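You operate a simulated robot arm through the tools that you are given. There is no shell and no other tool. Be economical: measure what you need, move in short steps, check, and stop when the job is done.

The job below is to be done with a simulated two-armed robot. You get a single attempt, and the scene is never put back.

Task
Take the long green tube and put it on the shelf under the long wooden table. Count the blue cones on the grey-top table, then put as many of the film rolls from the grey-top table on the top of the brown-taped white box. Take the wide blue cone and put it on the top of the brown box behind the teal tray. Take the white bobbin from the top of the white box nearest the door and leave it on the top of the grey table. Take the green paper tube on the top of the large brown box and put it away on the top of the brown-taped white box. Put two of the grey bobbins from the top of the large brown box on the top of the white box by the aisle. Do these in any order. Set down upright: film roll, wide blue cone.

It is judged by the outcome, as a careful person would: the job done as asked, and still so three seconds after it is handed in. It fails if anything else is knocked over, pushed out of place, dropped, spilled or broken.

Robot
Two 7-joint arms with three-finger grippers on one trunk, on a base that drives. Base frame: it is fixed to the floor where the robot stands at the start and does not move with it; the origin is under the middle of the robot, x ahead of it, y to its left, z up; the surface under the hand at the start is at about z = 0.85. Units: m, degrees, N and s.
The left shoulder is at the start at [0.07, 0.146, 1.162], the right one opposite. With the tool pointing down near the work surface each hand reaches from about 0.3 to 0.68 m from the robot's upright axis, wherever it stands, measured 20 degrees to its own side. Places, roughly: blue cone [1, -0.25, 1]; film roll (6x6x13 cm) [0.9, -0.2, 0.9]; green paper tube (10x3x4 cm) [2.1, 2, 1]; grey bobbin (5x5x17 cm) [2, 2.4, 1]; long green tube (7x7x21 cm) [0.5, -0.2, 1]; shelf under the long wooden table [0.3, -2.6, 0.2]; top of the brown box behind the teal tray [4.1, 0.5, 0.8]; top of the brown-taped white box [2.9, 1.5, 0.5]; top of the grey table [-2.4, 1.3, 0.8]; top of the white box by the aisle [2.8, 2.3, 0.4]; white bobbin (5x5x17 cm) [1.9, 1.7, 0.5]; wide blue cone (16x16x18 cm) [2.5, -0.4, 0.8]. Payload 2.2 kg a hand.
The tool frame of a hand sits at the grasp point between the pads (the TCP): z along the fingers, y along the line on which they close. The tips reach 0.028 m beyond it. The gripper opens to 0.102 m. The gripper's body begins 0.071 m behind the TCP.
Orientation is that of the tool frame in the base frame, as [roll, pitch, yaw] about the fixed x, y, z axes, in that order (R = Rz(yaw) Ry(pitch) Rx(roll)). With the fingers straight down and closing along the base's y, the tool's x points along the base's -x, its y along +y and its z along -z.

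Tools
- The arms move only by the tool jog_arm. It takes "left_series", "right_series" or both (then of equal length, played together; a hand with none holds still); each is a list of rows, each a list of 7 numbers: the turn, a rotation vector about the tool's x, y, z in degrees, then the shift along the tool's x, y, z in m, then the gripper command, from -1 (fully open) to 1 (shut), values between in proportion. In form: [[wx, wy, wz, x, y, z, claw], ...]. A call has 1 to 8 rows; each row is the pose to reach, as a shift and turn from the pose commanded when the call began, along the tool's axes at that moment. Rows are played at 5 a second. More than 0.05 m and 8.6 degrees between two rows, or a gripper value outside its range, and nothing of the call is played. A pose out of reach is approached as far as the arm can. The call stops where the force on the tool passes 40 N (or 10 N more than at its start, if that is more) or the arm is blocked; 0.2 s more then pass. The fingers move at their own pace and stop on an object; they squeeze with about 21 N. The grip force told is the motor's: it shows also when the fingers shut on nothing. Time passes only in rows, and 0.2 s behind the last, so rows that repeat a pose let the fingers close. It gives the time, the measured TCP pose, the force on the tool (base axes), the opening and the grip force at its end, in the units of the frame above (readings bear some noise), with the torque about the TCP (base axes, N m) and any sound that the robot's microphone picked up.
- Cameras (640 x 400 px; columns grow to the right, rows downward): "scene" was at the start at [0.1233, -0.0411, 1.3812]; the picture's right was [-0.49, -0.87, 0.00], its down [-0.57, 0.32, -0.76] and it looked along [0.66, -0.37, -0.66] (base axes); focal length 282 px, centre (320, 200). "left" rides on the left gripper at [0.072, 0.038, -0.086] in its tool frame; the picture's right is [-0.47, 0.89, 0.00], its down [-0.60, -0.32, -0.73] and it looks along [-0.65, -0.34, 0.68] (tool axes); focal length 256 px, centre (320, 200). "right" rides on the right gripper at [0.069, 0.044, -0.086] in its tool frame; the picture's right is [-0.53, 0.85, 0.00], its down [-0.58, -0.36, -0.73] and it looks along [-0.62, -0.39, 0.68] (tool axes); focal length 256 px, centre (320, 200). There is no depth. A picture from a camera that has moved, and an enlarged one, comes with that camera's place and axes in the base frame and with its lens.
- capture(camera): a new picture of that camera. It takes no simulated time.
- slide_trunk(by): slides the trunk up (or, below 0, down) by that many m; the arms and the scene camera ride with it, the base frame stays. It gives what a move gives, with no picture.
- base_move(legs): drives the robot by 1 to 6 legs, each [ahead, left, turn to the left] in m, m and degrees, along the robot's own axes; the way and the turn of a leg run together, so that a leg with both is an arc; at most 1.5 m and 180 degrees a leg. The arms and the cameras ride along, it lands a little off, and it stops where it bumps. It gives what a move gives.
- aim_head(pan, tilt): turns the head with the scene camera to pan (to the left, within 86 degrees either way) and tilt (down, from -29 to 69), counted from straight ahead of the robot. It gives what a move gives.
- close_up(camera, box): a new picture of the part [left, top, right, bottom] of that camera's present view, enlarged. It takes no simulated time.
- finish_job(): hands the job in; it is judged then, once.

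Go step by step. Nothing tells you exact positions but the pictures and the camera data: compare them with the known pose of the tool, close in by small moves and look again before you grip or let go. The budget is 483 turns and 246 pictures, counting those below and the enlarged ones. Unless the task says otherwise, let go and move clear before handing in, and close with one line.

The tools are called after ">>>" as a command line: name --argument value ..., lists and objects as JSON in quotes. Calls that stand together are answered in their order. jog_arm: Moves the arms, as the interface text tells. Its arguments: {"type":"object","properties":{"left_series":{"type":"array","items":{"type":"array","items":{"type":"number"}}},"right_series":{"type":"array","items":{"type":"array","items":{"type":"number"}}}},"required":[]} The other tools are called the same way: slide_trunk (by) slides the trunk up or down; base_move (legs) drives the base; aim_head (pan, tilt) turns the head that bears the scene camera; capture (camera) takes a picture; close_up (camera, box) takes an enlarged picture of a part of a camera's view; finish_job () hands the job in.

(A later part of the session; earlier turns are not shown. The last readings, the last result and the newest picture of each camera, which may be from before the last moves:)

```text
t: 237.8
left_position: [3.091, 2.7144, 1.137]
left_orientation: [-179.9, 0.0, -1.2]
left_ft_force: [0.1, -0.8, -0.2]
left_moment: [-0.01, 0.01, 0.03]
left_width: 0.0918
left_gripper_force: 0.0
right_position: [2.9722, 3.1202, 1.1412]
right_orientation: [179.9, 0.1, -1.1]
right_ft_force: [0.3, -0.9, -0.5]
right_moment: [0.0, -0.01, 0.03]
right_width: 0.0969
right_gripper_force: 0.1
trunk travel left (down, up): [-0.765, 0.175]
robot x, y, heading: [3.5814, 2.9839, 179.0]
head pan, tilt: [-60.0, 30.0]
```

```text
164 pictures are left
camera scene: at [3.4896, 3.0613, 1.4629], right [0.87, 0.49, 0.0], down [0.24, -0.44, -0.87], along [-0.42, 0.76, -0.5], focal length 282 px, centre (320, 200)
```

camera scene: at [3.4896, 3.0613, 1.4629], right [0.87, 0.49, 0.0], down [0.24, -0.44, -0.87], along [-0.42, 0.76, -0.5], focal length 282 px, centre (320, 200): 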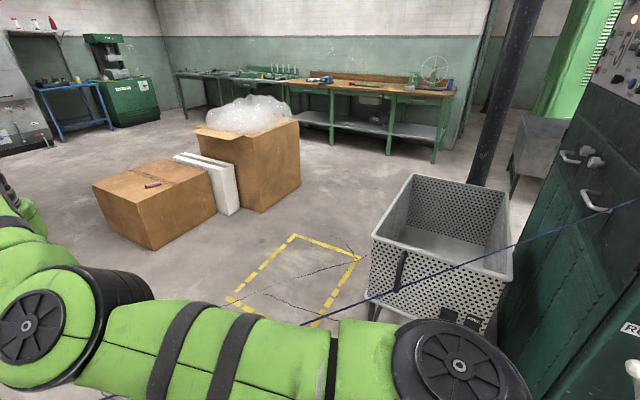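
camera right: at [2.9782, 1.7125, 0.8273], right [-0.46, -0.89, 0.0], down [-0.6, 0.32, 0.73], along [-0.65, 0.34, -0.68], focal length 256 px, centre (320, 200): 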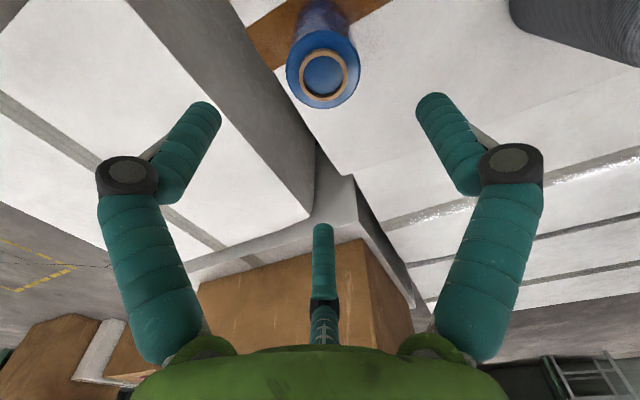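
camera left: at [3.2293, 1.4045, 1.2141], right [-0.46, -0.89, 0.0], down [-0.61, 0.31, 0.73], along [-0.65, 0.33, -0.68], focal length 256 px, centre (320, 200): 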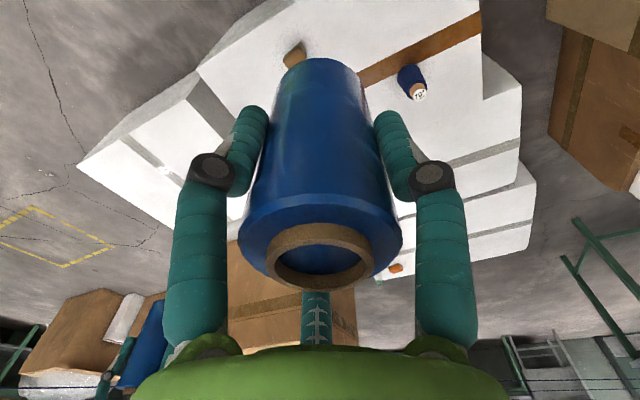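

The threads just run to a cabinet and pass straight through space. I raise the trunk fully and go to the north side of the brown box, facing south.

>>> slide_trunk --by 0.17

>>> base_move --legs '[[0, 0, 91], [-0.2, 0, 0], [0, -1.4, 0]]'

>>> aim_head --pan 0 --tilt 40

>>> capture --camera "scene"

```text
t: 239.7
left_position: [3.0898, 2.7137, 1.3062]
left_orientation: [-179.9, 0.0, -1.2]
left_ft_force: [-0.5, -0.7, 0.2]
left_moment: [-0.01, -0.01, 0.03]
left_width: 0.0918
left_gripper_force: 0.1
right_position: [2.9714, 3.1207, 1.3109]
right_orientation: [179.9, 0.3, -1.1]
right_ft_force: [-0.3, 0.1, -0.4]
right_moment: [-0.03, -0.02, 0.0]
right_width: 0.0969
right_gripper_force: 0.0
trunk travel left (down, up): [-0.935, 0.005]
robot x, y, heading: [3.5854, 2.9795, 178.8]
head pan, tilt: [-60.0, 30.0]
```

```text
t: 251.8
left_position: [2.4358, 2.7064, 1.3069]
left_orientation: [-179.8, 0.0, 88.1]
left_ft_force: [0.7, -0.8, -0.3]
left_moment: [-0.03, 0.01, -0.03]
left_width: 0.0919
left_gripper_force: 0.0
right_position: [2.0289, 2.5933, 1.3112]
right_orientation: [-180.0, 0.2, 88.1]
right_ft_force: [0.0, -0.4, 0.2]
right_moment: [0.01, 0.03, 0.0]
right_width: 0.0972
right_gripper_force: 0.0
trunk travel left (down, up): [-0.935, 0.005]
robot x, y, heading: [2.1734, 3.2057, -91.5]
head pan, tilt: [-60.0, 30.0]
```

```text
t: 253.1
left_position: [2.4354, 2.7051, 1.3072]
left_orientation: [-180.0, 0.0, 88.0]
left_ft_force: [-0.2, -0.3, -0.4]
left_moment: [0.0, 0.02, 0.02]
left_width: 0.0917
left_gripper_force: 0.1
right_position: [2.0276, 2.5935, 1.3102]
right_orientation: [179.8, 0.3, 88.1]
right_ft_force: [0.7, 0.0, 0.1]
right_moment: [-0.02, 0.02, 0.0]
right_width: 0.0968
right_gripper_force: 0.0
trunk travel left (down, up): [-0.935, 0.005]
robot x, y, heading: [2.1752, 3.2023, -91.6]
head pan, tilt: [0.0, 40.0]
```

```text
163 pictures are left
camera scene: at [2.1706, 3.0686, 1.6176], right [-1.0, 0.03, 0.0], down [0.02, 0.64, -0.77], along [-0.02, -0.77, -0.64], focal length 282 px, centre (320, 200)
```

scene: 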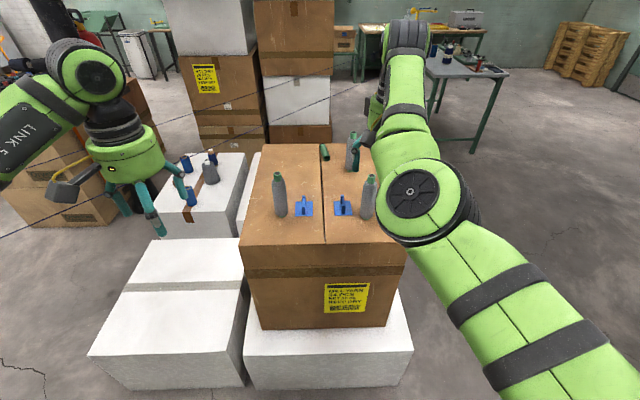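

>>> close_up --camera "scene" --box '[230, 120, 430, 250]'

```text
3.08 times, centred on (330, 185) of scene
camera zoom: at [2.1706, 3.0686, 1.6176], right [-1.0, 0.03, 0.0], down [0.02, 0.64, -0.77], along [-0.02, -0.77, -0.64], focal length 866 px, centre (289, 246)
```

zoom: 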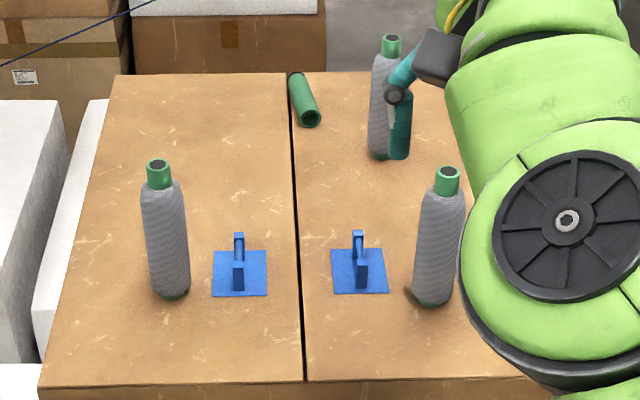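

The top of the large brown box (z≈0.97) carries three grey bobbins, two blue stands and the lying green paper tube. I move in so both hands can take the two near bobbins.

>>> base_move --legs '[[0.21, -0.03, 1.6]]'

>>> capture --camera "right"

>>> capture --camera "left"

```text
t: 254.7
left_position: [2.414, 2.51, 1.3097]
left_orientation: [-179.9, 0.3, 89.3]
left_ft_force: [-0.6, 1.0, -0.3]
left_moment: [-0.06, -0.01, 0.02]
left_width: 0.0916
left_gripper_force: 0.0
right_position: [2.009, 2.3875, 1.3132]
right_orientation: [-180.0, 0.4, 89.5]
right_ft_force: [0.4, 0.8, -1.2]
right_moment: [-0.07, 0.01, 0.01]
right_width: 0.097
right_gripper_force: 0.0
trunk travel left (down, up): [-0.935, 0.005]
robot x, y, heading: [2.1429, 2.9943, -90.4]
head pan, tilt: [0.0, 40.0]
```

```text
161 pictures are left
camera right: at [2.0538, 2.4559, 1.399], right [0.84, -0.54, 0.0], down [-0.37, -0.57, 0.74], along [-0.4, -0.62, -0.68], focal length 256 px, centre (320, 200)
```

right: 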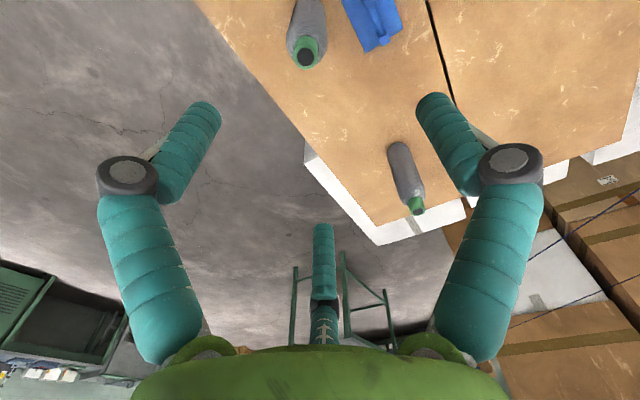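

```text
160 pictures are left
camera left: at [2.4537, 2.5818, 1.3943], right [0.88, -0.47, 0.0], down [-0.32, -0.6, 0.73], along [-0.35, -0.65, -0.68], focal length 256 px, centre (320, 200)
```

left: 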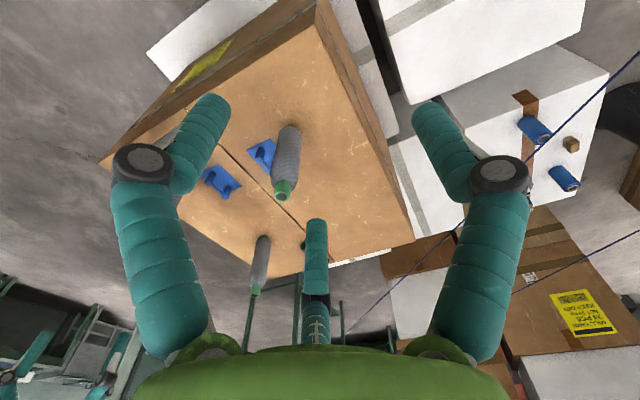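

>>> jog_arm --left_series '[[0, 0, 0, -0.031, -0.032, 0, -0.4], [0, 0, 0, -0.062, -0.063, 0, -0.4], [0, 0, 0, -0.093, -0.095, 0, -0.4], [0, 0, 0, -0.123, -0.126, 0, -0.4], [0, 0, 0, -0.123, -0.126, 0.04, -0.4], [0, 0, 0, -0.123, -0.126, 0.08, -0.4], [0, 0, 0, -0.123, -0.126, 0.12, -0.4]]' --right_series '[[0, 0, 0, 0, -0.003, 0, -0.4], [0, 0, 0, 0.002, -0.006, 0, -0.4], [0, 0, 0, 0.003, -0.009, 0, -0.4], [0, 0, 0, 0.0045, -0.011, 0, -0.4], [0, 0, 0, 0.0045, -0.011, 0.04, -0.4], [0, 0, 0, 0.0045, -0.011, 0.08, -0.4], [0, 0, 0, 0.0045, -0.011, 0.12, -0.4]]'

>>> capture --camera "right"

>>> capture --camera "left"

>>> capture --camera "scene"

```text
t: 256.3
left_position: [2.2844, 2.3824, 1.1866]
left_orientation: [179.9, 0.0, 89.2]
left_ft_force: [-0.2, 0.0, -0.9]
left_moment: [0.01, -0.05, -0.02]
left_width: 0.0712
left_gripper_force: 0.0
right_position: [1.9987, 2.3849, 1.191]
right_orientation: [179.9, 0.3, 89.4]
right_ft_force: [0.1, -0.6, 0.3]
right_moment: [0.06, 0.0, 0.04]
right_width: 0.0711
right_gripper_force: 0.0
right hand out of reach, approached as far as the arm can: row 4
trunk travel left (down, up): [-0.935, 0.005]
robot x, y, heading: [2.1421, 2.998, -90.2]
head pan, tilt: [0.0, 40.0]
```

```text
159 pictures are left
camera right: at [2.0427, 2.4526, 1.277], right [0.84, -0.54, 0.0], down [-0.37, -0.57, 0.73], along [-0.4, -0.62, -0.68], focal length 256 px, centre (320, 200)
```

right: 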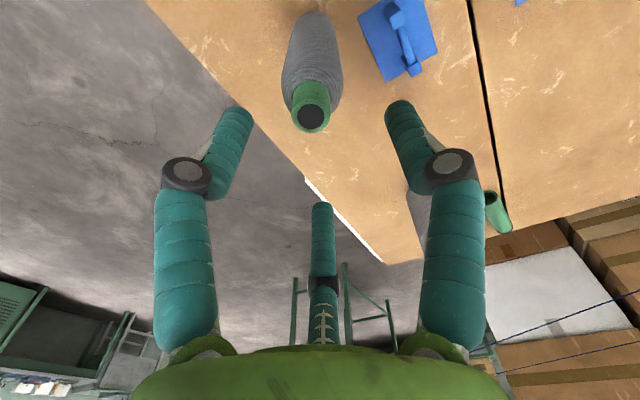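

```text
158 pictures are left
camera left: at [2.3239, 2.4542, 1.2718], right [0.88, -0.48, 0.0], down [-0.32, -0.6, 0.73], along [-0.35, -0.64, -0.68], focal length 256 px, centre (320, 200)
```

left: 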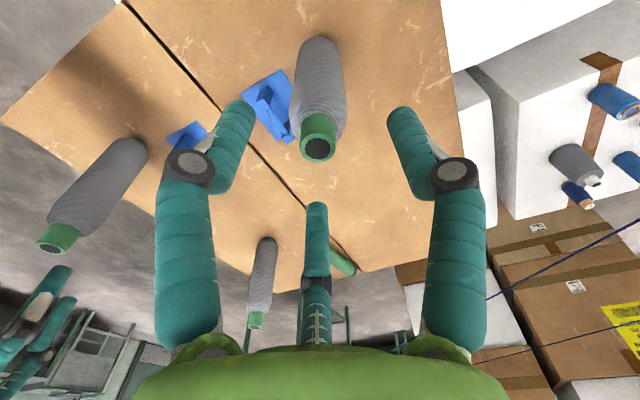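

```text
157 pictures are left
camera scene: at [2.139, 2.8591, 1.6176], right [-1.0, 0.01, 0.0], down [0.01, 0.64, -0.77], along [-0.01, -0.77, -0.64], focal length 282 px, centre (320, 200)
```

scene: 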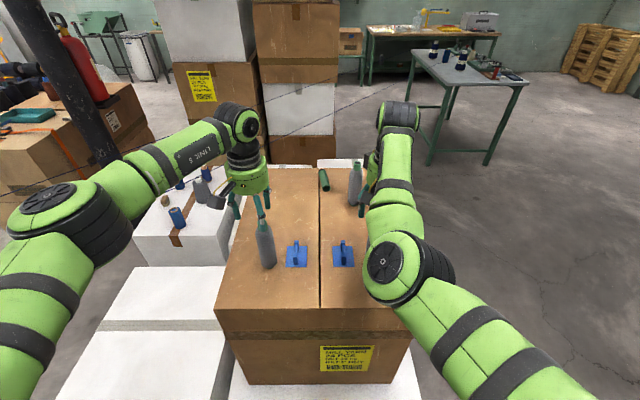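

>>> jog_arm --left_series '[[0, 0, 0, -0.002, -0.003, 0.035, -0.4], [0, 0, 0, -0.002, -0.003, 0.07, -0.4], [0, 0, 0, -0.002, -0.003, 0.1, -0.4], [0, 0, 0, -0.002, -0.003, 0.1, 0.2], [0, 0, 0, -0.002, -0.003, 0.1, 0.6], [0, 0, 0, -0.002, -0.003, 0.1, 0.7], [0, 0, 0, -0.002, -0.003, 0.1, 0.7]]' --right_series '[[0, 0, 0, 0.009, 0.001, 0.035, -0.4], [0, 0, 0, 0.009, 0.001, 0.07, -0.4], [0, 0, 0, 0.009, 0.001, 0.1, -0.4], [0, 0, 0, 0.009, 0.001, 0.1, 0.2], [0, 0, 0, 0.009, 0.001, 0.1, 0.6], [0, 0, 0, 0.009, 0.001, 0.1, 0.7], [0, 0, 0, 0.009, 0.001, 0.1, 0.7]]'

>>> capture --camera "right"

>>> capture --camera "left"

```text
t: 257.9
left_position: [2.2835, 2.3807, 1.0867]
left_orientation: [-179.9, 0.0, 89.5]
left_ft_force: [-0.2, -0.8, 1.0]
left_moment: [-0.02, 0.04, -0.01]
left_width: 0.0464
left_gripper_force: 21.1
right_position: [2.0004, 2.3925, 1.0899]
right_orientation: [179.9, 0.3, 89.4]
right_ft_force: [-0.1, 0.1, -0.2]
right_moment: [0.02, -0.01, -0.01]
right_width: 0.0432
right_gripper_force: 20.9
trunk travel left (down, up): [-0.935, 0.005]
robot x, y, heading: [2.1424, 2.9952, -90.2]
head pan, tilt: [0.0, 40.0]
```

```text
156 pictures are left
camera right: at [2.0439, 2.4613, 1.1762], right [0.84, -0.54, 0.0], down [-0.37, -0.57, 0.73], along [-0.4, -0.62, -0.68], focal length 256 px, centre (320, 200)
```

right: 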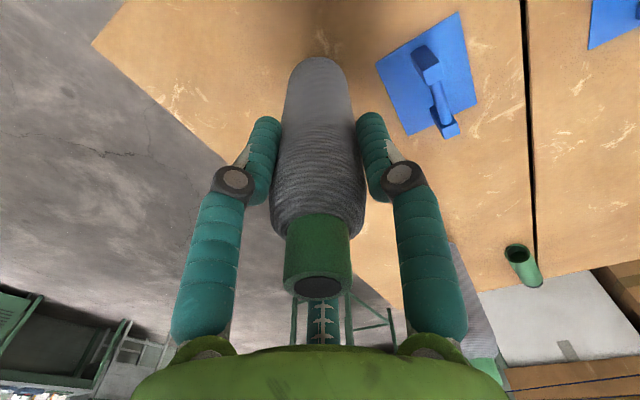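

```text
155 pictures are left
camera left: at [2.3239, 2.4533, 1.1719], right [0.88, -0.47, 0.0], down [-0.32, -0.6, 0.73], along [-0.35, -0.64, -0.68], focal length 256 px, centre (320, 200)
```

left: 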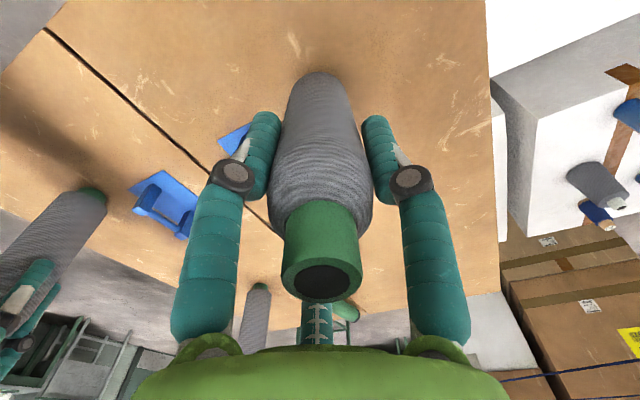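

Both bobbins gripped. Lift, then strafe east to the white box by the aisle.

>>> jog_arm --left_series '[[0, 0, 0, 0, 0, -0.04, 0.7], [0, 0, 0, 0, 0, -0.08, 0.7], [0, 0, 0, 0, 0, -0.12, 0.7], [0, 0, 0, 0, 0, -0.16, 0.7]]' --right_series '[[0, 0, 0, 0, 0, -0.04, 0.7], [0, 0, 0, 0, 0, -0.08, 0.7], [0, 0, 0, 0, 0, -0.12, 0.7], [0, 0, 0, 0, 0, -0.16, 0.7]]'

>>> base_move --legs '[[0, 0.65, 0]]'

>>> slide_trunk --by -0.4

>>> aim_head --pan 0 --tilt 50

>>> capture --camera "scene"

```text
t: 258.9
left_position: [2.2854, 2.3843, 1.2486]
left_orientation: [-180.0, 0.0, 89.4]
left_ft_force: [0.7, -0.3, -2.0]
left_moment: [-0.04, -0.02, 0.03]
left_width: 0.0461
left_gripper_force: 20.6
right_position: [1.9979, 2.3869, 1.2521]
right_orientation: [179.8, 0.2, 89.5]
right_ft_force: [0.5, 0.0, -1.1]
right_moment: [0.01, -0.01, 0.02]
right_width: 0.0432
right_gripper_force: 20.4
right hand out of reach, approached as far as the arm can: row 3, 4
trunk travel left (down, up): [-0.935, 0.005]
robot x, y, heading: [2.14, 2.9937, -90.5]
head pan, tilt: [0.0, 40.0]
```

```text
t: 262.6
left_position: [2.942, 2.3749, 1.2483]
left_orientation: [-179.9, 0.1, 88.8]
left_ft_force: [0.0, 1.2, -1.0]
left_moment: [0.0, -0.01, 0.02]
left_width: 0.0458
left_gripper_force: 20.5
right_position: [2.6546, 2.3766, 1.2503]
right_orientation: [179.9, 0.2, 88.9]
right_ft_force: [-0.8, 0.7, -0.6]
right_moment: [0.01, 0.0, -0.02]
right_width: 0.0425
right_gripper_force: 21.0
trunk travel left (down, up): [-0.935, 0.005]
robot x, y, heading: [2.8032, 2.9882, -91.2]
head pan, tilt: [0.0, 40.0]
```

```text
t: 266.4
left_position: [2.9435, 2.3737, 0.8479]
left_orientation: [-179.8, 0.1, 88.8]
left_ft_force: [-0.4, 0.0, -0.7]
left_moment: [0.04, -0.02, 0.0]
left_width: 0.0454
left_gripper_force: 21.2
right_position: [2.6549, 2.3785, 0.8512]
right_orientation: [179.9, 0.2, 88.9]
right_ft_force: [-0.5, -0.3, 0.3]
right_moment: [0.01, 0.02, -0.01]
right_width: 0.0424
right_gripper_force: 20.7
trunk travel left (down, up): [-0.535, 0.405]
robot x, y, heading: [2.8018, 2.9904, -91.0]
head pan, tilt: [0.0, 40.0]
```

```text
t: 267.1
left_position: [2.9435, 2.3744, 0.847]
left_orientation: [-179.9, 0.0, 88.8]
left_ft_force: [-0.4, 0.0, -1.8]
left_moment: [-0.02, 0.01, -0.01]
left_width: 0.0449
left_gripper_force: 20.8
right_position: [2.6555, 2.3783, 0.851]
right_orientation: [179.9, 0.2, 88.9]
right_ft_force: [0.7, 1.0, 0.3]
right_moment: [0.0, -0.02, 0.01]
right_width: 0.0424
right_gripper_force: 21.1
trunk travel left (down, up): [-0.535, 0.405]
robot x, y, heading: [2.8054, 2.9892, -90.8]
head pan, tilt: [0.0, 50.0]
```

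```text
154 pictures are left
camera scene: at [2.8027, 2.8607, 1.2034], right [-1.0, 0.02, 0.0], down [0.01, 0.77, -0.64], along [-0.01, -0.64, -0.77], focal length 282 px, centre (320, 200)
```

scene: 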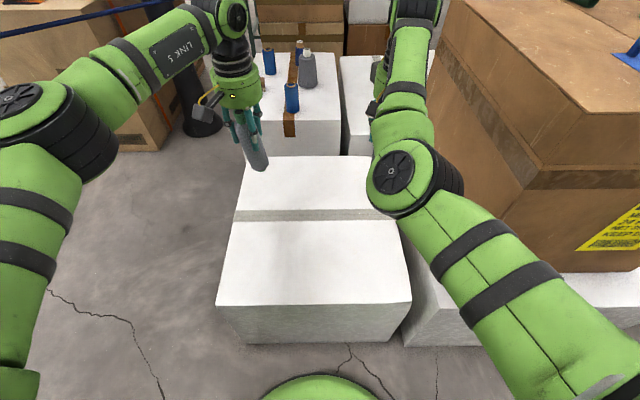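

>>> capture --camera "left"

>>> capture --camera "right"

```text
153 pictures are left
camera left: at [2.9836, 2.4454, 0.9337], right [0.88, -0.48, 0.0], down [-0.33, -0.6, 0.73], along [-0.35, -0.64, -0.68], focal length 256 px, centre (320, 200)
```

left: 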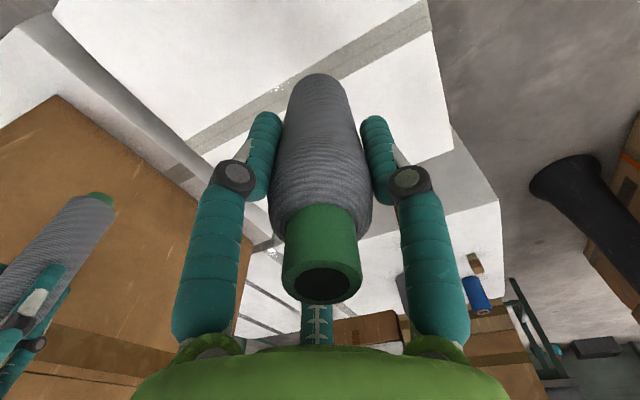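

```text
152 pictures are left
camera right: at [2.7005, 2.4462, 0.9363], right [0.83, -0.55, 0.0], down [-0.38, -0.57, 0.73], along [-0.4, -0.61, -0.68], focal length 256 px, centre (320, 200)
```

right: 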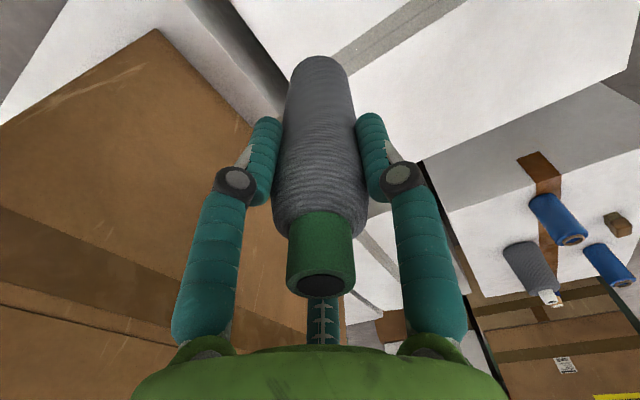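

>>> slide_trunk --by -0.3

>>> capture --camera "scene"

```text
t: 270.1
left_position: [2.9439, 2.3746, 0.5485]
left_orientation: [-179.9, 0.0, 88.8]
left_ft_force: [0.4, -0.2, -1.7]
left_moment: [0.02, -0.01, -0.03]
left_width: 0.045
left_gripper_force: 21.3
right_position: [2.6557, 2.3783, 0.5498]
right_orientation: [180.0, 0.2, 88.8]
right_ft_force: [0.1, -0.5, 0.8]
right_moment: [-0.02, 0.04, 0.0]
right_width: 0.0426
right_gripper_force: 20.9
trunk travel left (down, up): [-0.235, 0.705]
robot x, y, heading: [2.8057, 2.9869, -91.2]
head pan, tilt: [0.0, 50.0]
```

```text
151 pictures are left
camera scene: at [2.8027, 2.861, 0.9034], right [-1.0, 0.02, 0.0], down [0.01, 0.77, -0.64], along [-0.01, -0.64, -0.77], focal length 282 px, centre (320, 200)
```

scene: 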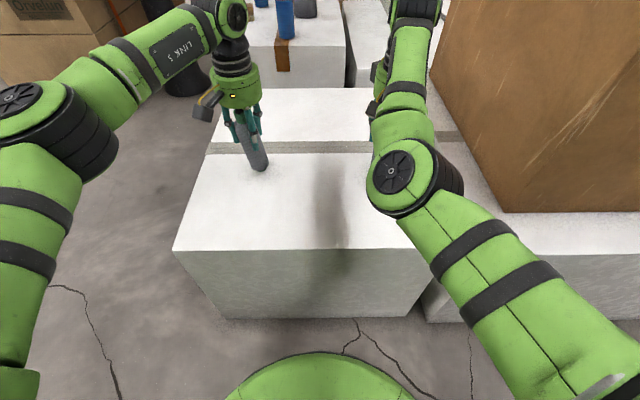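

>>> jog_arm --left_series '[[0, 0, 0, 0, 0, 0.012, 0.7], [0, 0, 0, 0, 0, 0.025, 0.7]]' --right_series '[[0, 0, 0, 0, 0, 0.012, 0.7], [0, 0, 0, 0, 0, 0.025, 0.7]]'

>>> jog_arm --left_series '[[0, 0, 0, 0, 0, 0.007, 0.7]]' --right_series '[[0, 0, 0, 0, 0, 0.007, 0.7]]'

>>> jog_arm --left_series '[[0, 0, 0, 0, 0, 0.005, 0.7]]' --right_series '[[0, 0, 0, 0, 0, 0.005, 0.7]]'

```text
t: 270.7
left_position: [2.9423, 2.3762, 0.5342]
left_orientation: [-179.5, 1.1, 88.8]
left_ft_force: [-0.6, -3.1, 27.4]
left_moment: [-0.26, 0.09, 0.03]
left_width: 0.0461
left_gripper_force: 20.6
right_position: [2.6555, 2.3782, 0.5368]
right_orientation: [-180.0, 1.4, 88.8]
right_ft_force: [-1.2, -2.5, 28.6]
right_moment: [0.01, 0.11, 0.01]
right_width: 0.0431
right_gripper_force: 21.5
trunk travel left (down, up): [-0.235, 0.705]
robot x, y, heading: [2.8056, 2.9876, -91.1]
head pan, tilt: [0.0, 50.0]
```

```text
t: 271.1
left_position: [2.94, 2.3744, 0.5261]
left_orientation: [-179.8, 1.0, 88.7]
left_ft_force: [-2.4, -6.2, 27.4]
left_moment: [-0.67, 0.59, -0.02]
left_width: 0.046
left_gripper_force: 21.2
right_position: [2.6548, 2.379, 0.5272]
right_orientation: [179.9, 1.0, 88.9]
right_ft_force: [-1.9, -3.2, 26.6]
right_moment: [-0.13, 0.09, 0.0]
right_width: 0.0427
right_gripper_force: 20.5
trunk travel left (down, up): [-0.235, 0.705]
robot x, y, heading: [2.807, 2.9894, -91.2]
head pan, tilt: [0.0, 50.0]
```

```text
t: 271.5
left_position: [2.9421, 2.3756, 0.5207]
left_orientation: [-179.7, 1.0, 88.8]
left_ft_force: [-3.1, -7.9, 29.5]
left_moment: [-0.7, 0.43, -0.03]
left_width: 0.0463
left_gripper_force: 21.0
right_position: [2.6559, 2.381, 0.522]
right_orientation: [180.0, 1.0, 88.9]
right_ft_force: [-1.1, -3.8, 27.6]
right_moment: [-0.15, 0.09, -0.01]
right_width: 0.0429
right_gripper_force: 21.3
trunk travel left (down, up): [-0.235, 0.705]
robot x, y, heading: [2.8036, 2.9864, -91.0]
head pan, tilt: [0.0, 50.0]
```

Both are down on the box. I relieve the pressure, open and rise.

>>> jog_arm --left_series '[[0, 0, 0, 0, 0, -0.008, 0.7], [0, 0, 0, 0, 0, -0.008, 0.3], [0, 0, 0, 0, 0, -0.008, -0.1], [0, 0, 0, 0, 0, -0.008, -0.5], [0, 0, 0, 0, 0, -0.04, -0.5], [0, 0, 0, 0, 0, -0.08, -0.5], [0, 0, 0, 0, 0, -0.12, -0.5], [0, 0, 0, 0, 0, -0.16, -0.5]]' --right_series '[[0, 0, 0, 0, 0, -0.008, 0.7], [0, 0, 0, 0, 0, -0.008, 0.3], [0, 0, 0, 0, 0, -0.008, -0.1], [0, 0, 0, 0, 0, -0.008, -0.5], [0, 0, 0, 0, 0, -0.04, -0.5], [0, 0, 0, 0, 0, -0.08, -0.5], [0, 0, 0, 0, 0, -0.12, -0.5], [0, 0, 0, 0, 0, -0.16, -0.5]]'

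>>> slide_trunk --by 0.4

>>> capture --camera "scene"

```text
t: 273.3
left_position: [2.9444, 2.3763, 0.6752]
left_orientation: [-179.9, 0.2, 88.8]
left_ft_force: [0.3, 0.3, 1.2]
left_moment: [-0.05, -0.04, 0.0]
left_width: 0.0766
left_gripper_force: 0.1
right_position: [2.6573, 2.3801, 0.6738]
right_orientation: [-179.8, 0.6, 89.0]
right_ft_force: [0.7, 0.8, -2.1]
right_moment: [-0.01, 0.06, 0.0]
right_width: 0.0763
right_gripper_force: 0.0
trunk travel left (down, up): [-0.235, 0.705]
robot x, y, heading: [2.8038, 2.988, -90.8]
head pan, tilt: [0.0, 50.0]
```

```text
t: 277.2
left_position: [2.9446, 2.3745, 1.0713]
left_orientation: [180.0, -0.1, 88.8]
left_ft_force: [0.2, 0.2, 0.5]
left_moment: [-0.01, 0.02, 0.01]
left_width: 0.0768
left_gripper_force: 0.0
right_position: [2.6561, 2.3793, 1.0706]
right_orientation: [179.9, 0.4, 89.0]
right_ft_force: [0.7, -0.6, 0.4]
right_moment: [0.01, 0.04, 0.03]
right_width: 0.0764
right_gripper_force: 0.3
trunk travel left (down, up): [-0.635, 0.305]
robot x, y, heading: [2.8045, 2.9869, -91.0]
head pan, tilt: [0.0, 50.0]
```

```text
150 pictures are left
camera scene: at [2.8027, 2.861, 1.3034], right [-1.0, 0.02, 0.0], down [0.01, 0.77, -0.64], along [-0.01, -0.64, -0.77], focal length 282 px, centre (320, 200)
```

scene: 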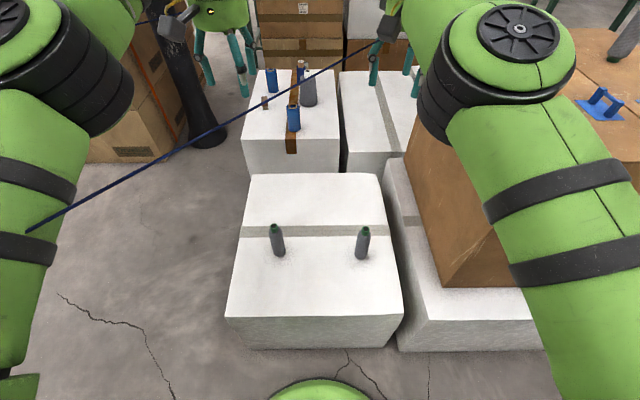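

Both bobbins stand on the aisle box. Next the green paper tube and white bobbin, from the west side: raise up, strafe west, turn east and look.

>>> slide_trunk --by 0.3

>>> base_move --legs '[[-0.1, 0, 1], [0, -1.45, 0], [0, 0, 90]]'

>>> aim_head --pan -40 --tilt 35

>>> capture --camera "scene"

```text
t: 280.2
left_position: [2.945, 2.3732, 1.3721]
left_orientation: [-179.9, 0.0, 88.8]
left_ft_force: [0.4, -0.1, -1.0]
left_moment: [-0.01, -0.02, -0.02]
left_width: 0.0765
left_gripper_force: 0.1
right_position: [2.6574, 2.379, 1.3708]
right_orientation: [180.0, 0.5, 89.0]
right_ft_force: [0.5, 0.2, 0.2]
right_moment: [0.03, -0.01, 0.0]
right_width: 0.0766
right_gripper_force: 0.0
trunk travel left (down, up): [-0.935, 0.005]
robot x, y, heading: [2.8023, 2.9884, -90.8]
head pan, tilt: [0.0, 50.0]
```

```text
t: 291.8
left_position: [2.0011, 3.2299, 1.3726]
left_orientation: [-179.8, -0.1, 176.8]
left_ft_force: [-0.3, 0.3, -0.1]
left_moment: [-0.01, -0.02, -0.01]
left_width: 0.0764
left_gripper_force: 0.0
right_position: [1.9837, 2.9425, 1.3719]
right_orientation: [179.9, 0.4, 177.0]
right_ft_force: [-0.3, -0.6, 0.1]
right_moment: [-0.01, 0.01, 0.03]
right_width: 0.0763
right_gripper_force: 0.0
trunk travel left (down, up): [-0.935, 0.005]
robot x, y, heading: [1.3815, 3.1122, -3.1]
head pan, tilt: [0.0, 50.0]
```

```text
t: 292.9
left_position: [2.0013, 3.231, 1.3726]
left_orientation: [-179.9, 0.0, 176.7]
left_ft_force: [0.2, -0.2, -0.2]
left_moment: [0.0, -0.02, -0.01]
left_width: 0.0765
left_gripper_force: 0.0
right_position: [1.9851, 2.9429, 1.3718]
right_orientation: [179.9, 0.4, 176.9]
right_ft_force: [0.3, -0.7, -0.9]
right_moment: [-0.01, -0.01, 0.0]
right_width: 0.0765
right_gripper_force: 0.0
trunk travel left (down, up): [-0.935, 0.005]
robot x, y, heading: [1.3827, 3.1118, -2.9]
head pan, tilt: [-40.0, 35.0]
```

```text
149 pictures are left
camera scene: at [1.4961, 3.051, 1.6251], right [-0.68, -0.73, 0.0], down [-0.42, 0.39, -0.82], along [0.6, -0.56, -0.57], focal length 282 px, centre (320, 200)
```

scene: 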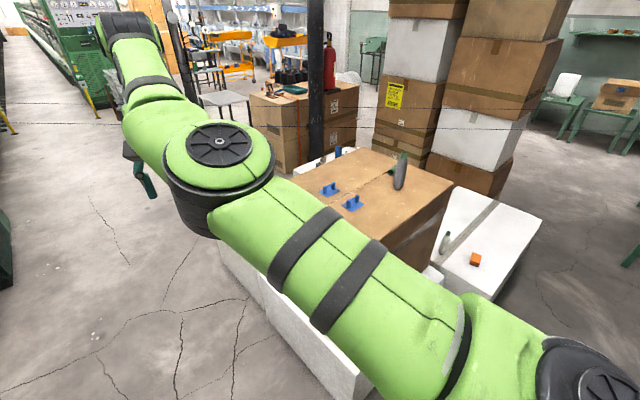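

The paper tube lies at about (2.12, 2.0) along y; I can reach it with the left arm stretched sideways from the west side, facing south. I drive there.

>>> base_move --legs '[[0, 0, -82], [0.6, -0.01, 0]]'

>>> aim_head --pan 70 --tilt 40

>>> capture --camera "scene"

>>> aim_head --pan 25 --tilt 50

>>> capture --camera "scene"

```text
t: 299.8
left_position: [1.6368, 1.9156, 1.3731]
left_orientation: [-179.9, 0.1, 95.1]
left_ft_force: [-1.3, 0.3, 0.2]
left_moment: [0.0, -0.02, -0.01]
left_width: 0.076
left_gripper_force: 0.0
right_position: [1.3493, 1.8885, 1.3735]
right_orientation: [179.8, 0.6, 95.3]
right_ft_force: [-0.2, 0.7, 0.2]
right_moment: [-0.03, 0.02, 0.02]
right_width: 0.0766
right_gripper_force: 0.2
trunk travel left (down, up): [-0.935, 0.005]
robot x, y, heading: [1.4304, 2.509, -84.8]
head pan, tilt: [-40.0, 35.0]
```

```text
t: 301.7
left_position: [1.6376, 1.9121, 1.3724]
left_orientation: [-179.9, 0.0, 95.0]
left_ft_force: [-0.7, -0.4, 0.4]
left_moment: [-0.02, 0.0, 0.04]
left_width: 0.0763
left_gripper_force: 0.0
right_position: [1.35, 1.8868, 1.372]
right_orientation: [179.8, 0.4, 95.2]
right_ft_force: [0.2, 0.3, -0.5]
right_moment: [-0.02, 0.01, 0.01]
right_width: 0.0763
right_gripper_force: 0.1
trunk travel left (down, up): [-0.935, 0.005]
robot x, y, heading: [1.4337, 2.5089, -84.6]
head pan, tilt: [70.0, 40.0]
```

```text
148 pictures are left
camera scene: at [1.5177, 2.437, 1.6176], right [-0.25, -0.97, 0.0], down [-0.62, 0.16, -0.77], along [0.74, -0.19, -0.64], focal length 282 px, centre (320, 200)
```

scene: 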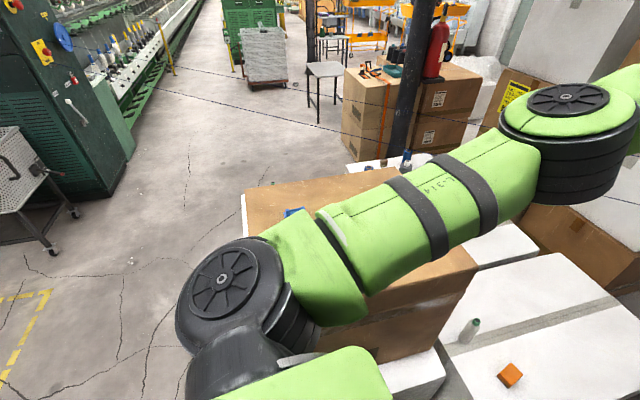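

```text
t: 302.8
left_position: [1.6368, 1.9125, 1.3716]
left_orientation: [-179.9, -0.1, 95.1]
left_ft_force: [-0.7, -0.1, -0.3]
left_moment: [-0.04, 0.02, 0.01]
left_width: 0.0765
left_gripper_force: 0.0
right_position: [1.3501, 1.8876, 1.3727]
right_orientation: [179.8, 0.3, 95.2]
right_ft_force: [0.4, -0.4, 0.0]
right_moment: [0.02, -0.02, 0.0]
right_width: 0.0766
right_gripper_force: 0.2
trunk travel left (down, up): [-0.935, 0.005]
robot x, y, heading: [1.431, 2.5078, -84.5]
head pan, tilt: [25.0, 50.0]
```

```text
147 pictures are left
camera scene: at [1.4745, 2.392, 1.6034], right [-0.86, -0.51, 0.0], down [-0.39, 0.66, -0.64], along [0.33, -0.55, -0.77], focal length 282 px, centre (320, 200)
```

scene: 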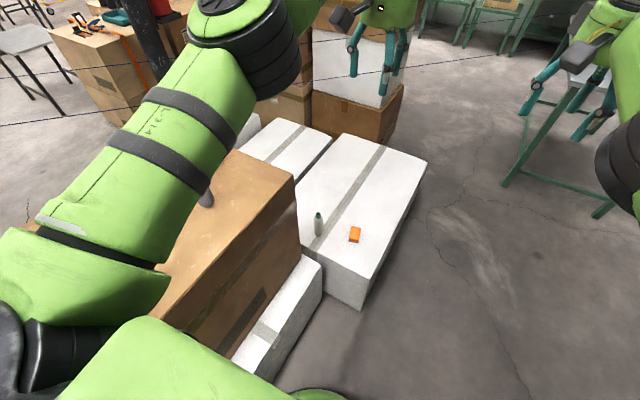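

>>> base_move --legs '[[0.289, 0, 0]]'

>>> jog_arm --left_series '[[0, 0, 0, 0.03, 0.035, 0, -0.4], [0, 0, 0, 0.06, 0.07, 0, -0.4], [0, 0, 0, 0.09, 0.105, 0, -0.4], [0, 0, 0, 0.12, 0.14, 0, -0.4], [0, 0, 0, 0.15, 0.175, 0, -0.4], [0, 0, 0, 0.18, 0.21, 0, -0.4], [0, 0, 0, 0.21, 0.245, 0, -0.4], [0, 0, 0, 0.24, 0.28, 0, -0.4]]'

```text
t: 304.8
left_position: [1.6575, 1.6268, 1.3749]
left_orientation: [-179.9, 0.2, 94.6]
left_ft_force: [-0.6, 0.8, 0.4]
left_moment: [-0.03, -0.02, 0.01]
left_width: 0.0766
left_gripper_force: 0.0
right_position: [1.3723, 1.6018, 1.3737]
right_orientation: [179.9, 0.6, 94.9]
right_ft_force: [-0.1, -0.3, 0.0]
right_moment: [-0.02, 0.0, 0.0]
right_width: 0.0765
right_gripper_force: 0.0
trunk travel left (down, up): [-0.935, 0.005]
robot x, y, heading: [1.4569, 2.2178, -85.0]
head pan, tilt: [25.0, 50.0]
```

```text
t: 306.6
left_position: [1.9208, 1.8874, 1.3686]
left_orientation: [-179.8, 0.2, 94.5]
left_ft_force: [0.4, -0.3, 0.0]
left_moment: [-0.05, 0.03, -0.04]
left_width: 0.0713
left_gripper_force: 0.0
right_position: [1.373, 1.6029, 1.3736]
right_orientation: [-180.0, 0.6, 94.9]
right_ft_force: [0.5, 1.0, 0.3]
right_moment: [-0.04, 0.03, 0.0]
right_width: 0.0767
right_gripper_force: 0.1
trunk travel left (down, up): [-0.935, 0.005]
robot x, y, heading: [1.4531, 2.2217, -84.8]
head pan, tilt: [25.0, 50.0]
```

>>> jog_arm --left_series '[[0, 0, 0, 0.018, 0.037, 0.016, -0.4], [0, 0, 0, 0.036, 0.074, 0.033, -0.4], [0, 0, 0, 0.054, 0.111, 0.05, -0.4], [0, 0, 0, 0.072, 0.148, 0.066, -0.4], [0, 0, 0, 0.088, 0.182, 0.083, -0.4], [0, 0, 0, 0.0975, 0.202, 0.1, -0.4]]'

>>> capture --camera "left"

```text
t: 308.0
left_position: [1.9938, 1.9608, 1.2923]
left_orientation: [179.9, 0.2, 94.9]
left_ft_force: [-0.2, -0.7, 0.5]
left_moment: [-0.01, 0.02, -0.01]
left_width: 0.0713
left_gripper_force: 0.0
left hand out of reach, approached as far as the arm can: row 2, 3, 4, 5, 6
right_position: [1.374, 1.6004, 1.3728]
right_orientation: [180.0, 0.5, 95.0]
right_ft_force: [0.9, 0.6, 0.0]
right_moment: [0.0, 0.05, 0.02]
right_width: 0.0764
right_gripper_force: 0.0
trunk travel left (down, up): [-0.935, 0.005]
robot x, y, heading: [1.4569, 2.2214, -85.1]
head pan, tilt: [25.0, 50.0]
```

```text
146 pictures are left
camera left: at [2.0257, 2.0355, 1.377], right [0.92, -0.39, 0.0], down [-0.26, -0.63, 0.73], along [-0.28, -0.68, -0.68], focal length 256 px, centre (320, 200)
```

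left: 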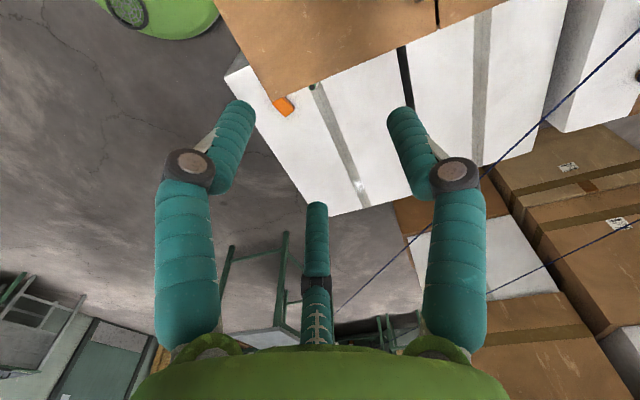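

>>> jog_arm --left_series '[[0, 0, 0, 0, 0, 0.04, -0.4], [0, 0, 0, 0, 0, 0.08, -0.4], [0, 0, 0, 0, 0, 0.12, -0.4], [0, 0, 0, 0.01, 0.04, 0.12, -0.4], [0, 0, 0, 0.02, 0.08, 0.12, -0.4], [0, 0, 0, 0.03, 0.12, 0.12, -0.4]]'

>>> capture --camera "left"

```text
t: 309.4
left_position: [1.9868, 1.9553, 1.1759]
left_orientation: [180.0, 0.1, 95.0]
left_ft_force: [0.3, -0.1, 0.7]
left_moment: [-0.02, -0.02, 0.0]
left_width: 0.0713
left_gripper_force: 0.1
left hand out of reach, approached as far as the arm can: row 1, 2, 3, 4, 5, 6
right_position: [1.3718, 1.5991, 1.3715]
right_orientation: [179.9, 0.4, 94.9]
right_ft_force: [0.4, 0.1, 0.1]
right_moment: [0.0, -0.04, 0.01]
right_width: 0.0767
right_gripper_force: 0.1
trunk travel left (down, up): [-0.935, 0.005]
robot x, y, heading: [1.4548, 2.2166, -85.2]
head pan, tilt: [25.0, 50.0]
```

```text
145 pictures are left
camera left: at [2.0194, 2.0317, 1.2613], right [0.92, -0.39, 0.0], down [-0.27, -0.63, 0.73], along [-0.28, -0.67, -0.68], focal length 256 px, centre (320, 200)
```

left: 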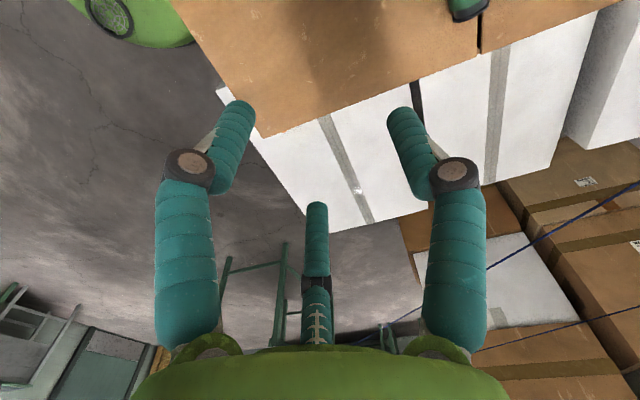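

Sideways reach is too short. I'll retract and instead face about -40°, reaching forward with the wrist turned.

>>> jog_arm --left_series '[[0, 0, 0, 0, 0, -0.045, -0.4], [0, 0, 0, 0, 0, -0.09, -0.4], [0, 0, 0, 0, 0, -0.135, -0.4], [0, 0, 0, 0, -0.03, -0.165, -0.4], [0, 0, 0, -0.03, -0.06, -0.18, -0.4], [0, 0, 0, -0.06, -0.09, -0.18, -0.4], [0, 0, 0, -0.09, -0.12, -0.18, -0.4], [0, 0, 0, -0.12, -0.15, -0.18, -0.4]]'

>>> jog_arm --left_series '[[0, 0, -7, 0, -0.03, 0, -0.4], [0, 0, -14, 0, -0.06, 0, -0.4], [0, 0, -21, 0, -0.09, 0, -0.4], [0, 0, -28, 0, -0.1, 0, -0.4], [0, 0, -35, 0, -0.1, 0, -0.4], [0, 0, -42, 0, -0.1, 0, -0.4]]'

```text
t: 311.2
left_position: [1.8475, 1.8171, 1.3511]
left_orientation: [-179.8, -0.3, 94.8]
left_ft_force: [-0.1, -1.3, -0.6]
left_moment: [0.15, 0.06, -0.01]
left_width: 0.0715
left_gripper_force: 0.1
right_position: [1.3732, 1.5897, 1.3666]
right_orientation: [-180.0, -0.1, 94.9]
right_ft_force: [-0.5, -2.3, -0.2]
right_moment: [0.08, 0.03, 0.02]
right_width: 0.0764
right_gripper_force: 0.0
trunk travel left (down, up): [-0.935, 0.005]
robot x, y, heading: [1.4582, 2.2191, -84.9]
head pan, tilt: [25.0, 50.0]
```

```text
t: 312.6
left_position: [1.7473, 1.8179, 1.3536]
left_orientation: [-180.0, -0.1, 136.9]
left_ft_force: [0.6, 0.5, 0.0]
left_moment: [0.02, 0.03, -0.01]
left_width: 0.0715
left_gripper_force: 0.1
right_position: [1.3726, 1.5978, 1.3707]
right_orientation: [179.9, 0.4, 95.0]
right_ft_force: [-0.7, 0.4, 0.3]
right_moment: [0.02, -0.03, 0.02]
right_width: 0.0766
right_gripper_force: 0.0
trunk travel left (down, up): [-0.935, 0.005]
robot x, y, heading: [1.4563, 2.2206, -85.0]
head pan, tilt: [25.0, 50.0]
```

>>> jog_arm --left_series '[[0, 0, 8, 0, 0, 0, -0.4], [0, 0, 16, 0, 0, 0, -0.4], [0, 0, 24, 0, 0, 0, -0.4], [0, 0, 32, 0, 0, 0, -0.4], [0, 0, 40, 0, 0, 0, -0.4], [0, 0, 48, 0, 0, 0, -0.4], [0, 0, 56, 0, 0, 0, -0.4], [0, 0, 64, 0, 0, 0, -0.4]]'

>>> jog_arm --left_series '[[0, 0, 8, 0, 0, 0, -0.4], [0, 0, 16, 0, 0, 0, -0.4]]'

>>> base_move --legs '[[0, 0, 47]]'

>>> aim_head --pan 10 --tilt 45

>>> capture --camera "scene"

```text
t: 314.4
left_position: [1.7489, 1.8203, 1.3542]
left_orientation: [-179.8, -0.1, 72.5]
left_ft_force: [0.1, -0.7, -0.1]
left_moment: [0.02, 0.01, 0.01]
left_width: 0.0713
left_gripper_force: 0.1
right_position: [1.372, 1.5993, 1.3708]
right_orientation: [179.9, 0.4, 94.8]
right_ft_force: [-0.3, 0.5, -0.1]
right_moment: [0.02, 0.0, 0.01]
right_width: 0.0764
right_gripper_force: 0.0
trunk travel left (down, up): [-0.935, 0.005]
robot x, y, heading: [1.4556, 2.219, -84.9]
head pan, tilt: [25.0, 50.0]
```

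```text
t: 315.0
left_position: [1.7473, 1.8183, 1.3537]
left_orientation: [-179.9, 0.0, 56.5]
left_ft_force: [-0.2, 0.3, -0.4]
left_moment: [0.03, 0.03, 0.0]
left_width: 0.0714
left_gripper_force: 0.0
right_position: [1.3728, 1.5986, 1.3712]
right_orientation: [-180.0, 0.4, 94.8]
right_ft_force: [-0.4, 0.9, 0.1]
right_moment: [0.03, 0.01, -0.01]
right_width: 0.0767
right_gripper_force: 0.0
trunk travel left (down, up): [-0.935, 0.005]
robot x, y, heading: [1.4606, 2.2231, -85.1]
head pan, tilt: [25.0, 50.0]
```

```text
t: 317.6
left_position: [1.9487, 2.1638, 1.3543]
left_orientation: [-180.0, 0.1, 104.3]
left_ft_force: [-0.4, 0.4, -0.1]
left_moment: [0.01, -0.01, 0.01]
left_width: 0.0716
left_gripper_force: 0.0
right_position: [1.8583, 1.7372, 1.3713]
right_orientation: [179.9, 0.3, 142.5]
right_ft_force: [-0.9, 0.1, 0.5]
right_moment: [0.01, 0.01, -0.01]
right_width: 0.0765
right_gripper_force: 0.1
trunk travel left (down, up): [-0.935, 0.005]
robot x, y, heading: [1.4543, 2.2211, -37.3]
head pan, tilt: [25.0, 50.0]
```

```text
t: 318.3
left_position: [1.9491, 2.1652, 1.354]
left_orientation: [-179.9, 0.2, 104.3]
left_ft_force: [0.6, 0.3, 0.3]
left_moment: [0.02, 0.01, 0.01]
left_width: 0.0716
left_gripper_force: 0.1
right_position: [1.8587, 1.7396, 1.3708]
right_orientation: [179.8, 0.4, 142.6]
right_ft_force: [0.0, 0.9, -0.4]
right_moment: [0.0, 0.02, 0.02]
right_width: 0.0764
right_gripper_force: 0.0
trunk travel left (down, up): [-0.935, 0.005]
robot x, y, heading: [1.4548, 2.2209, -37.2]
head pan, tilt: [10.0, 45.0]
```

```text
144 pictures are left
camera scene: at [1.5687, 2.1525, 1.6103], right [-0.46, -0.89, 0.0], down [-0.63, 0.33, -0.71], along [0.63, -0.32, -0.71], focal length 282 px, centre (320, 200)
```

scene: 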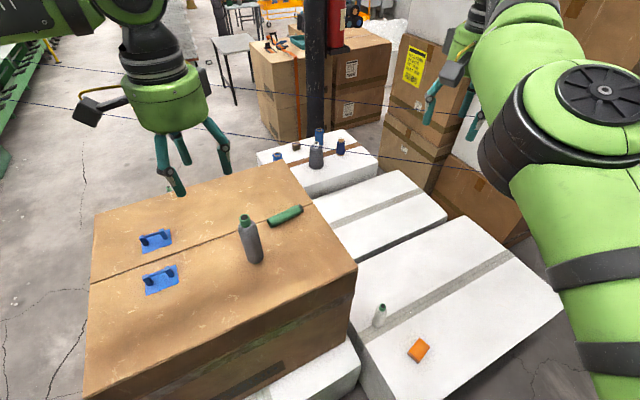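

The view is excellent: tube centre (2.10, 1.99), lone bobbin at (2.006, 2.12). I move the left hand over the tube, passing above the bobbin.

>>> jog_arm --left_series '[[0, 0, 1, -0.034, 0.017, 0.016, -0.4], [0, 0, 2, -0.069, 0.034, 0.033, -0.4], [0, 0, 3, -0.103, 0.051, 0.05, -0.4], [0, 0, 4, -0.138, 0.069, 0.066, -0.4], [0, 0, 5, -0.172, 0.086, 0.083, -0.4], [0, 0, 5.7, -0.207, 0.103, 0.1, -0.4]]'

>>> capture --camera "left"

```text
t: 319.7
left_position: [1.9631, 2.0353, 1.2611]
left_orientation: [179.9, 0.1, 99.5]
left_ft_force: [0.1, 0.8, 0.3]
left_moment: [0.01, -0.01, -0.01]
left_width: 0.0713
left_gripper_force: 0.0
left hand out of reach, approached as far as the arm can: row 2, 3, 4, 5, 6
right_position: [1.8584, 1.7382, 1.371]
right_orientation: [179.9, 0.4, 142.4]
right_ft_force: [0.5, -1.4, 0.5]
right_moment: [0.01, 0.01, 0.02]
right_width: 0.0764
right_gripper_force: 0.0
trunk travel left (down, up): [-0.935, 0.005]
robot x, y, heading: [1.4584, 2.2213, -37.4]
head pan, tilt: [10.0, 45.0]
```

```text
143 pictures are left
camera left: at [1.9895, 2.1124, 1.3473], right [0.95, -0.31, 0.0], down [-0.22, -0.65, 0.73], along [-0.23, -0.7, -0.68], focal length 256 px, centre (320, 200)
```

left: 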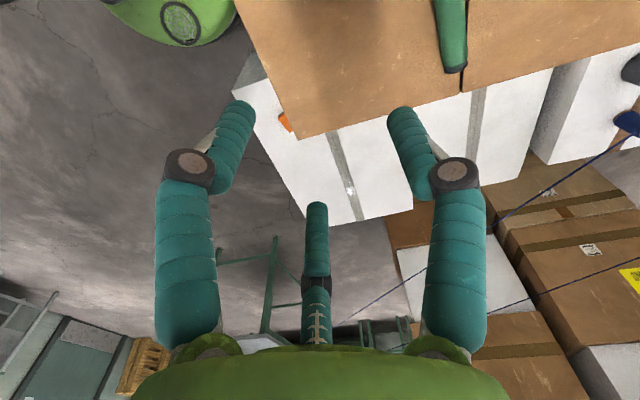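

>>> jog_arm --left_series '[[0, 0, -7.4, 0, 0, 0, -0.4], [0, 0, -14.7, 0, 0, 0, -0.4], [0, 0, -22, 0, 0, 0, -0.4], [0, 0, -29.4, -0.01, 0.03, 0, -0.4], [0, 0, -36.7, -0.02, 0.06, 0, -0.4], [0, 0, -44, -0.02, 0.1, 0, -0.4], [0, 0, -44, -0.02, 0.14, 0, -0.4]]'

```text
t: 321.3
left_position: [2.0804, 2.0758, 1.2612]
left_orientation: [-179.7, 0.3, 142.8]
left_ft_force: [0.4, 0.2, -0.5]
left_moment: [-0.01, 0.03, 0.04]
left_width: 0.0712
left_gripper_force: 0.0
left hand out of reach, approached as far as the arm can: row 4, 5, 6, 7
right_position: [1.8592, 1.7398, 1.3711]
right_orientation: [180.0, 0.4, 142.4]
right_ft_force: [0.2, 0.4, 0.1]
right_moment: [-0.02, 0.02, -0.02]
right_width: 0.0762
right_gripper_force: 0.0
trunk travel left (down, up): [-0.935, 0.005]
robot x, y, heading: [1.4562, 2.2186, -37.3]
head pan, tilt: [10.0, 45.0]
```

>>> jog_arm --left_series '[[0, 0, -8, 0, 0, 0.02, -0.4], [0, 0, -16, 0, 0, 0.04, -0.4], [0, 0, -24, 0, 0, 0.05, -0.4], [0, 0, -32, 0, 0, 0.05, -0.4], [0, 0, -40, 0, 0, 0.05, -0.4], [0, 0, -40, -0.02, 0.03, 0.05, -0.4], [0, 0, -40, -0.05, 0.06, 0.05, -0.4]]'

>>> capture --camera "scene"

```text
t: 322.9
left_position: [2.1258, 2.119, 1.2199]
left_orientation: [-179.7, 0.0, -177.3]
left_ft_force: [-0.5, 0.3, 0.1]
left_moment: [0.01, 0.03, 0.02]
left_width: 0.0715
left_gripper_force: 0.0
left hand out of reach, approached as far as the arm can: row 2, 3, 4, 5, 6, 7
right_position: [1.8593, 1.741, 1.3733]
right_orientation: [180.0, 0.4, 142.5]
right_ft_force: [-0.7, 0.3, -0.8]
right_moment: [-0.02, 0.0, 0.0]
right_width: 0.0763
right_gripper_force: 0.1
trunk travel left (down, up): [-0.935, 0.005]
robot x, y, heading: [1.4576, 2.2194, -37.5]
head pan, tilt: [10.0, 45.0]
```

```text
142 pictures are left
camera scene: at [1.57, 2.1537, 1.6103], right [-0.46, -0.89, 0.0], down [-0.63, 0.32, -0.71], along [0.63, -0.33, -0.71], focal length 282 px, centre (320, 200)
```

scene: 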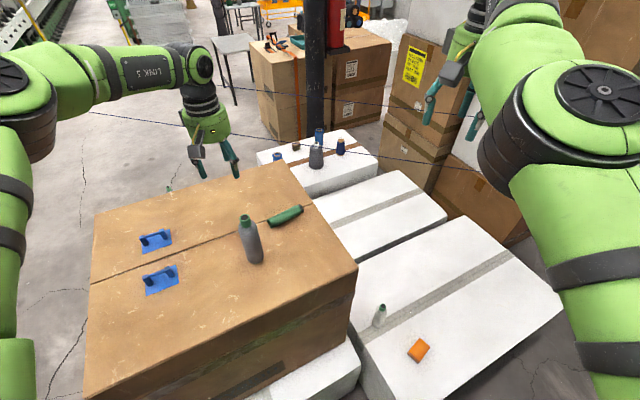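

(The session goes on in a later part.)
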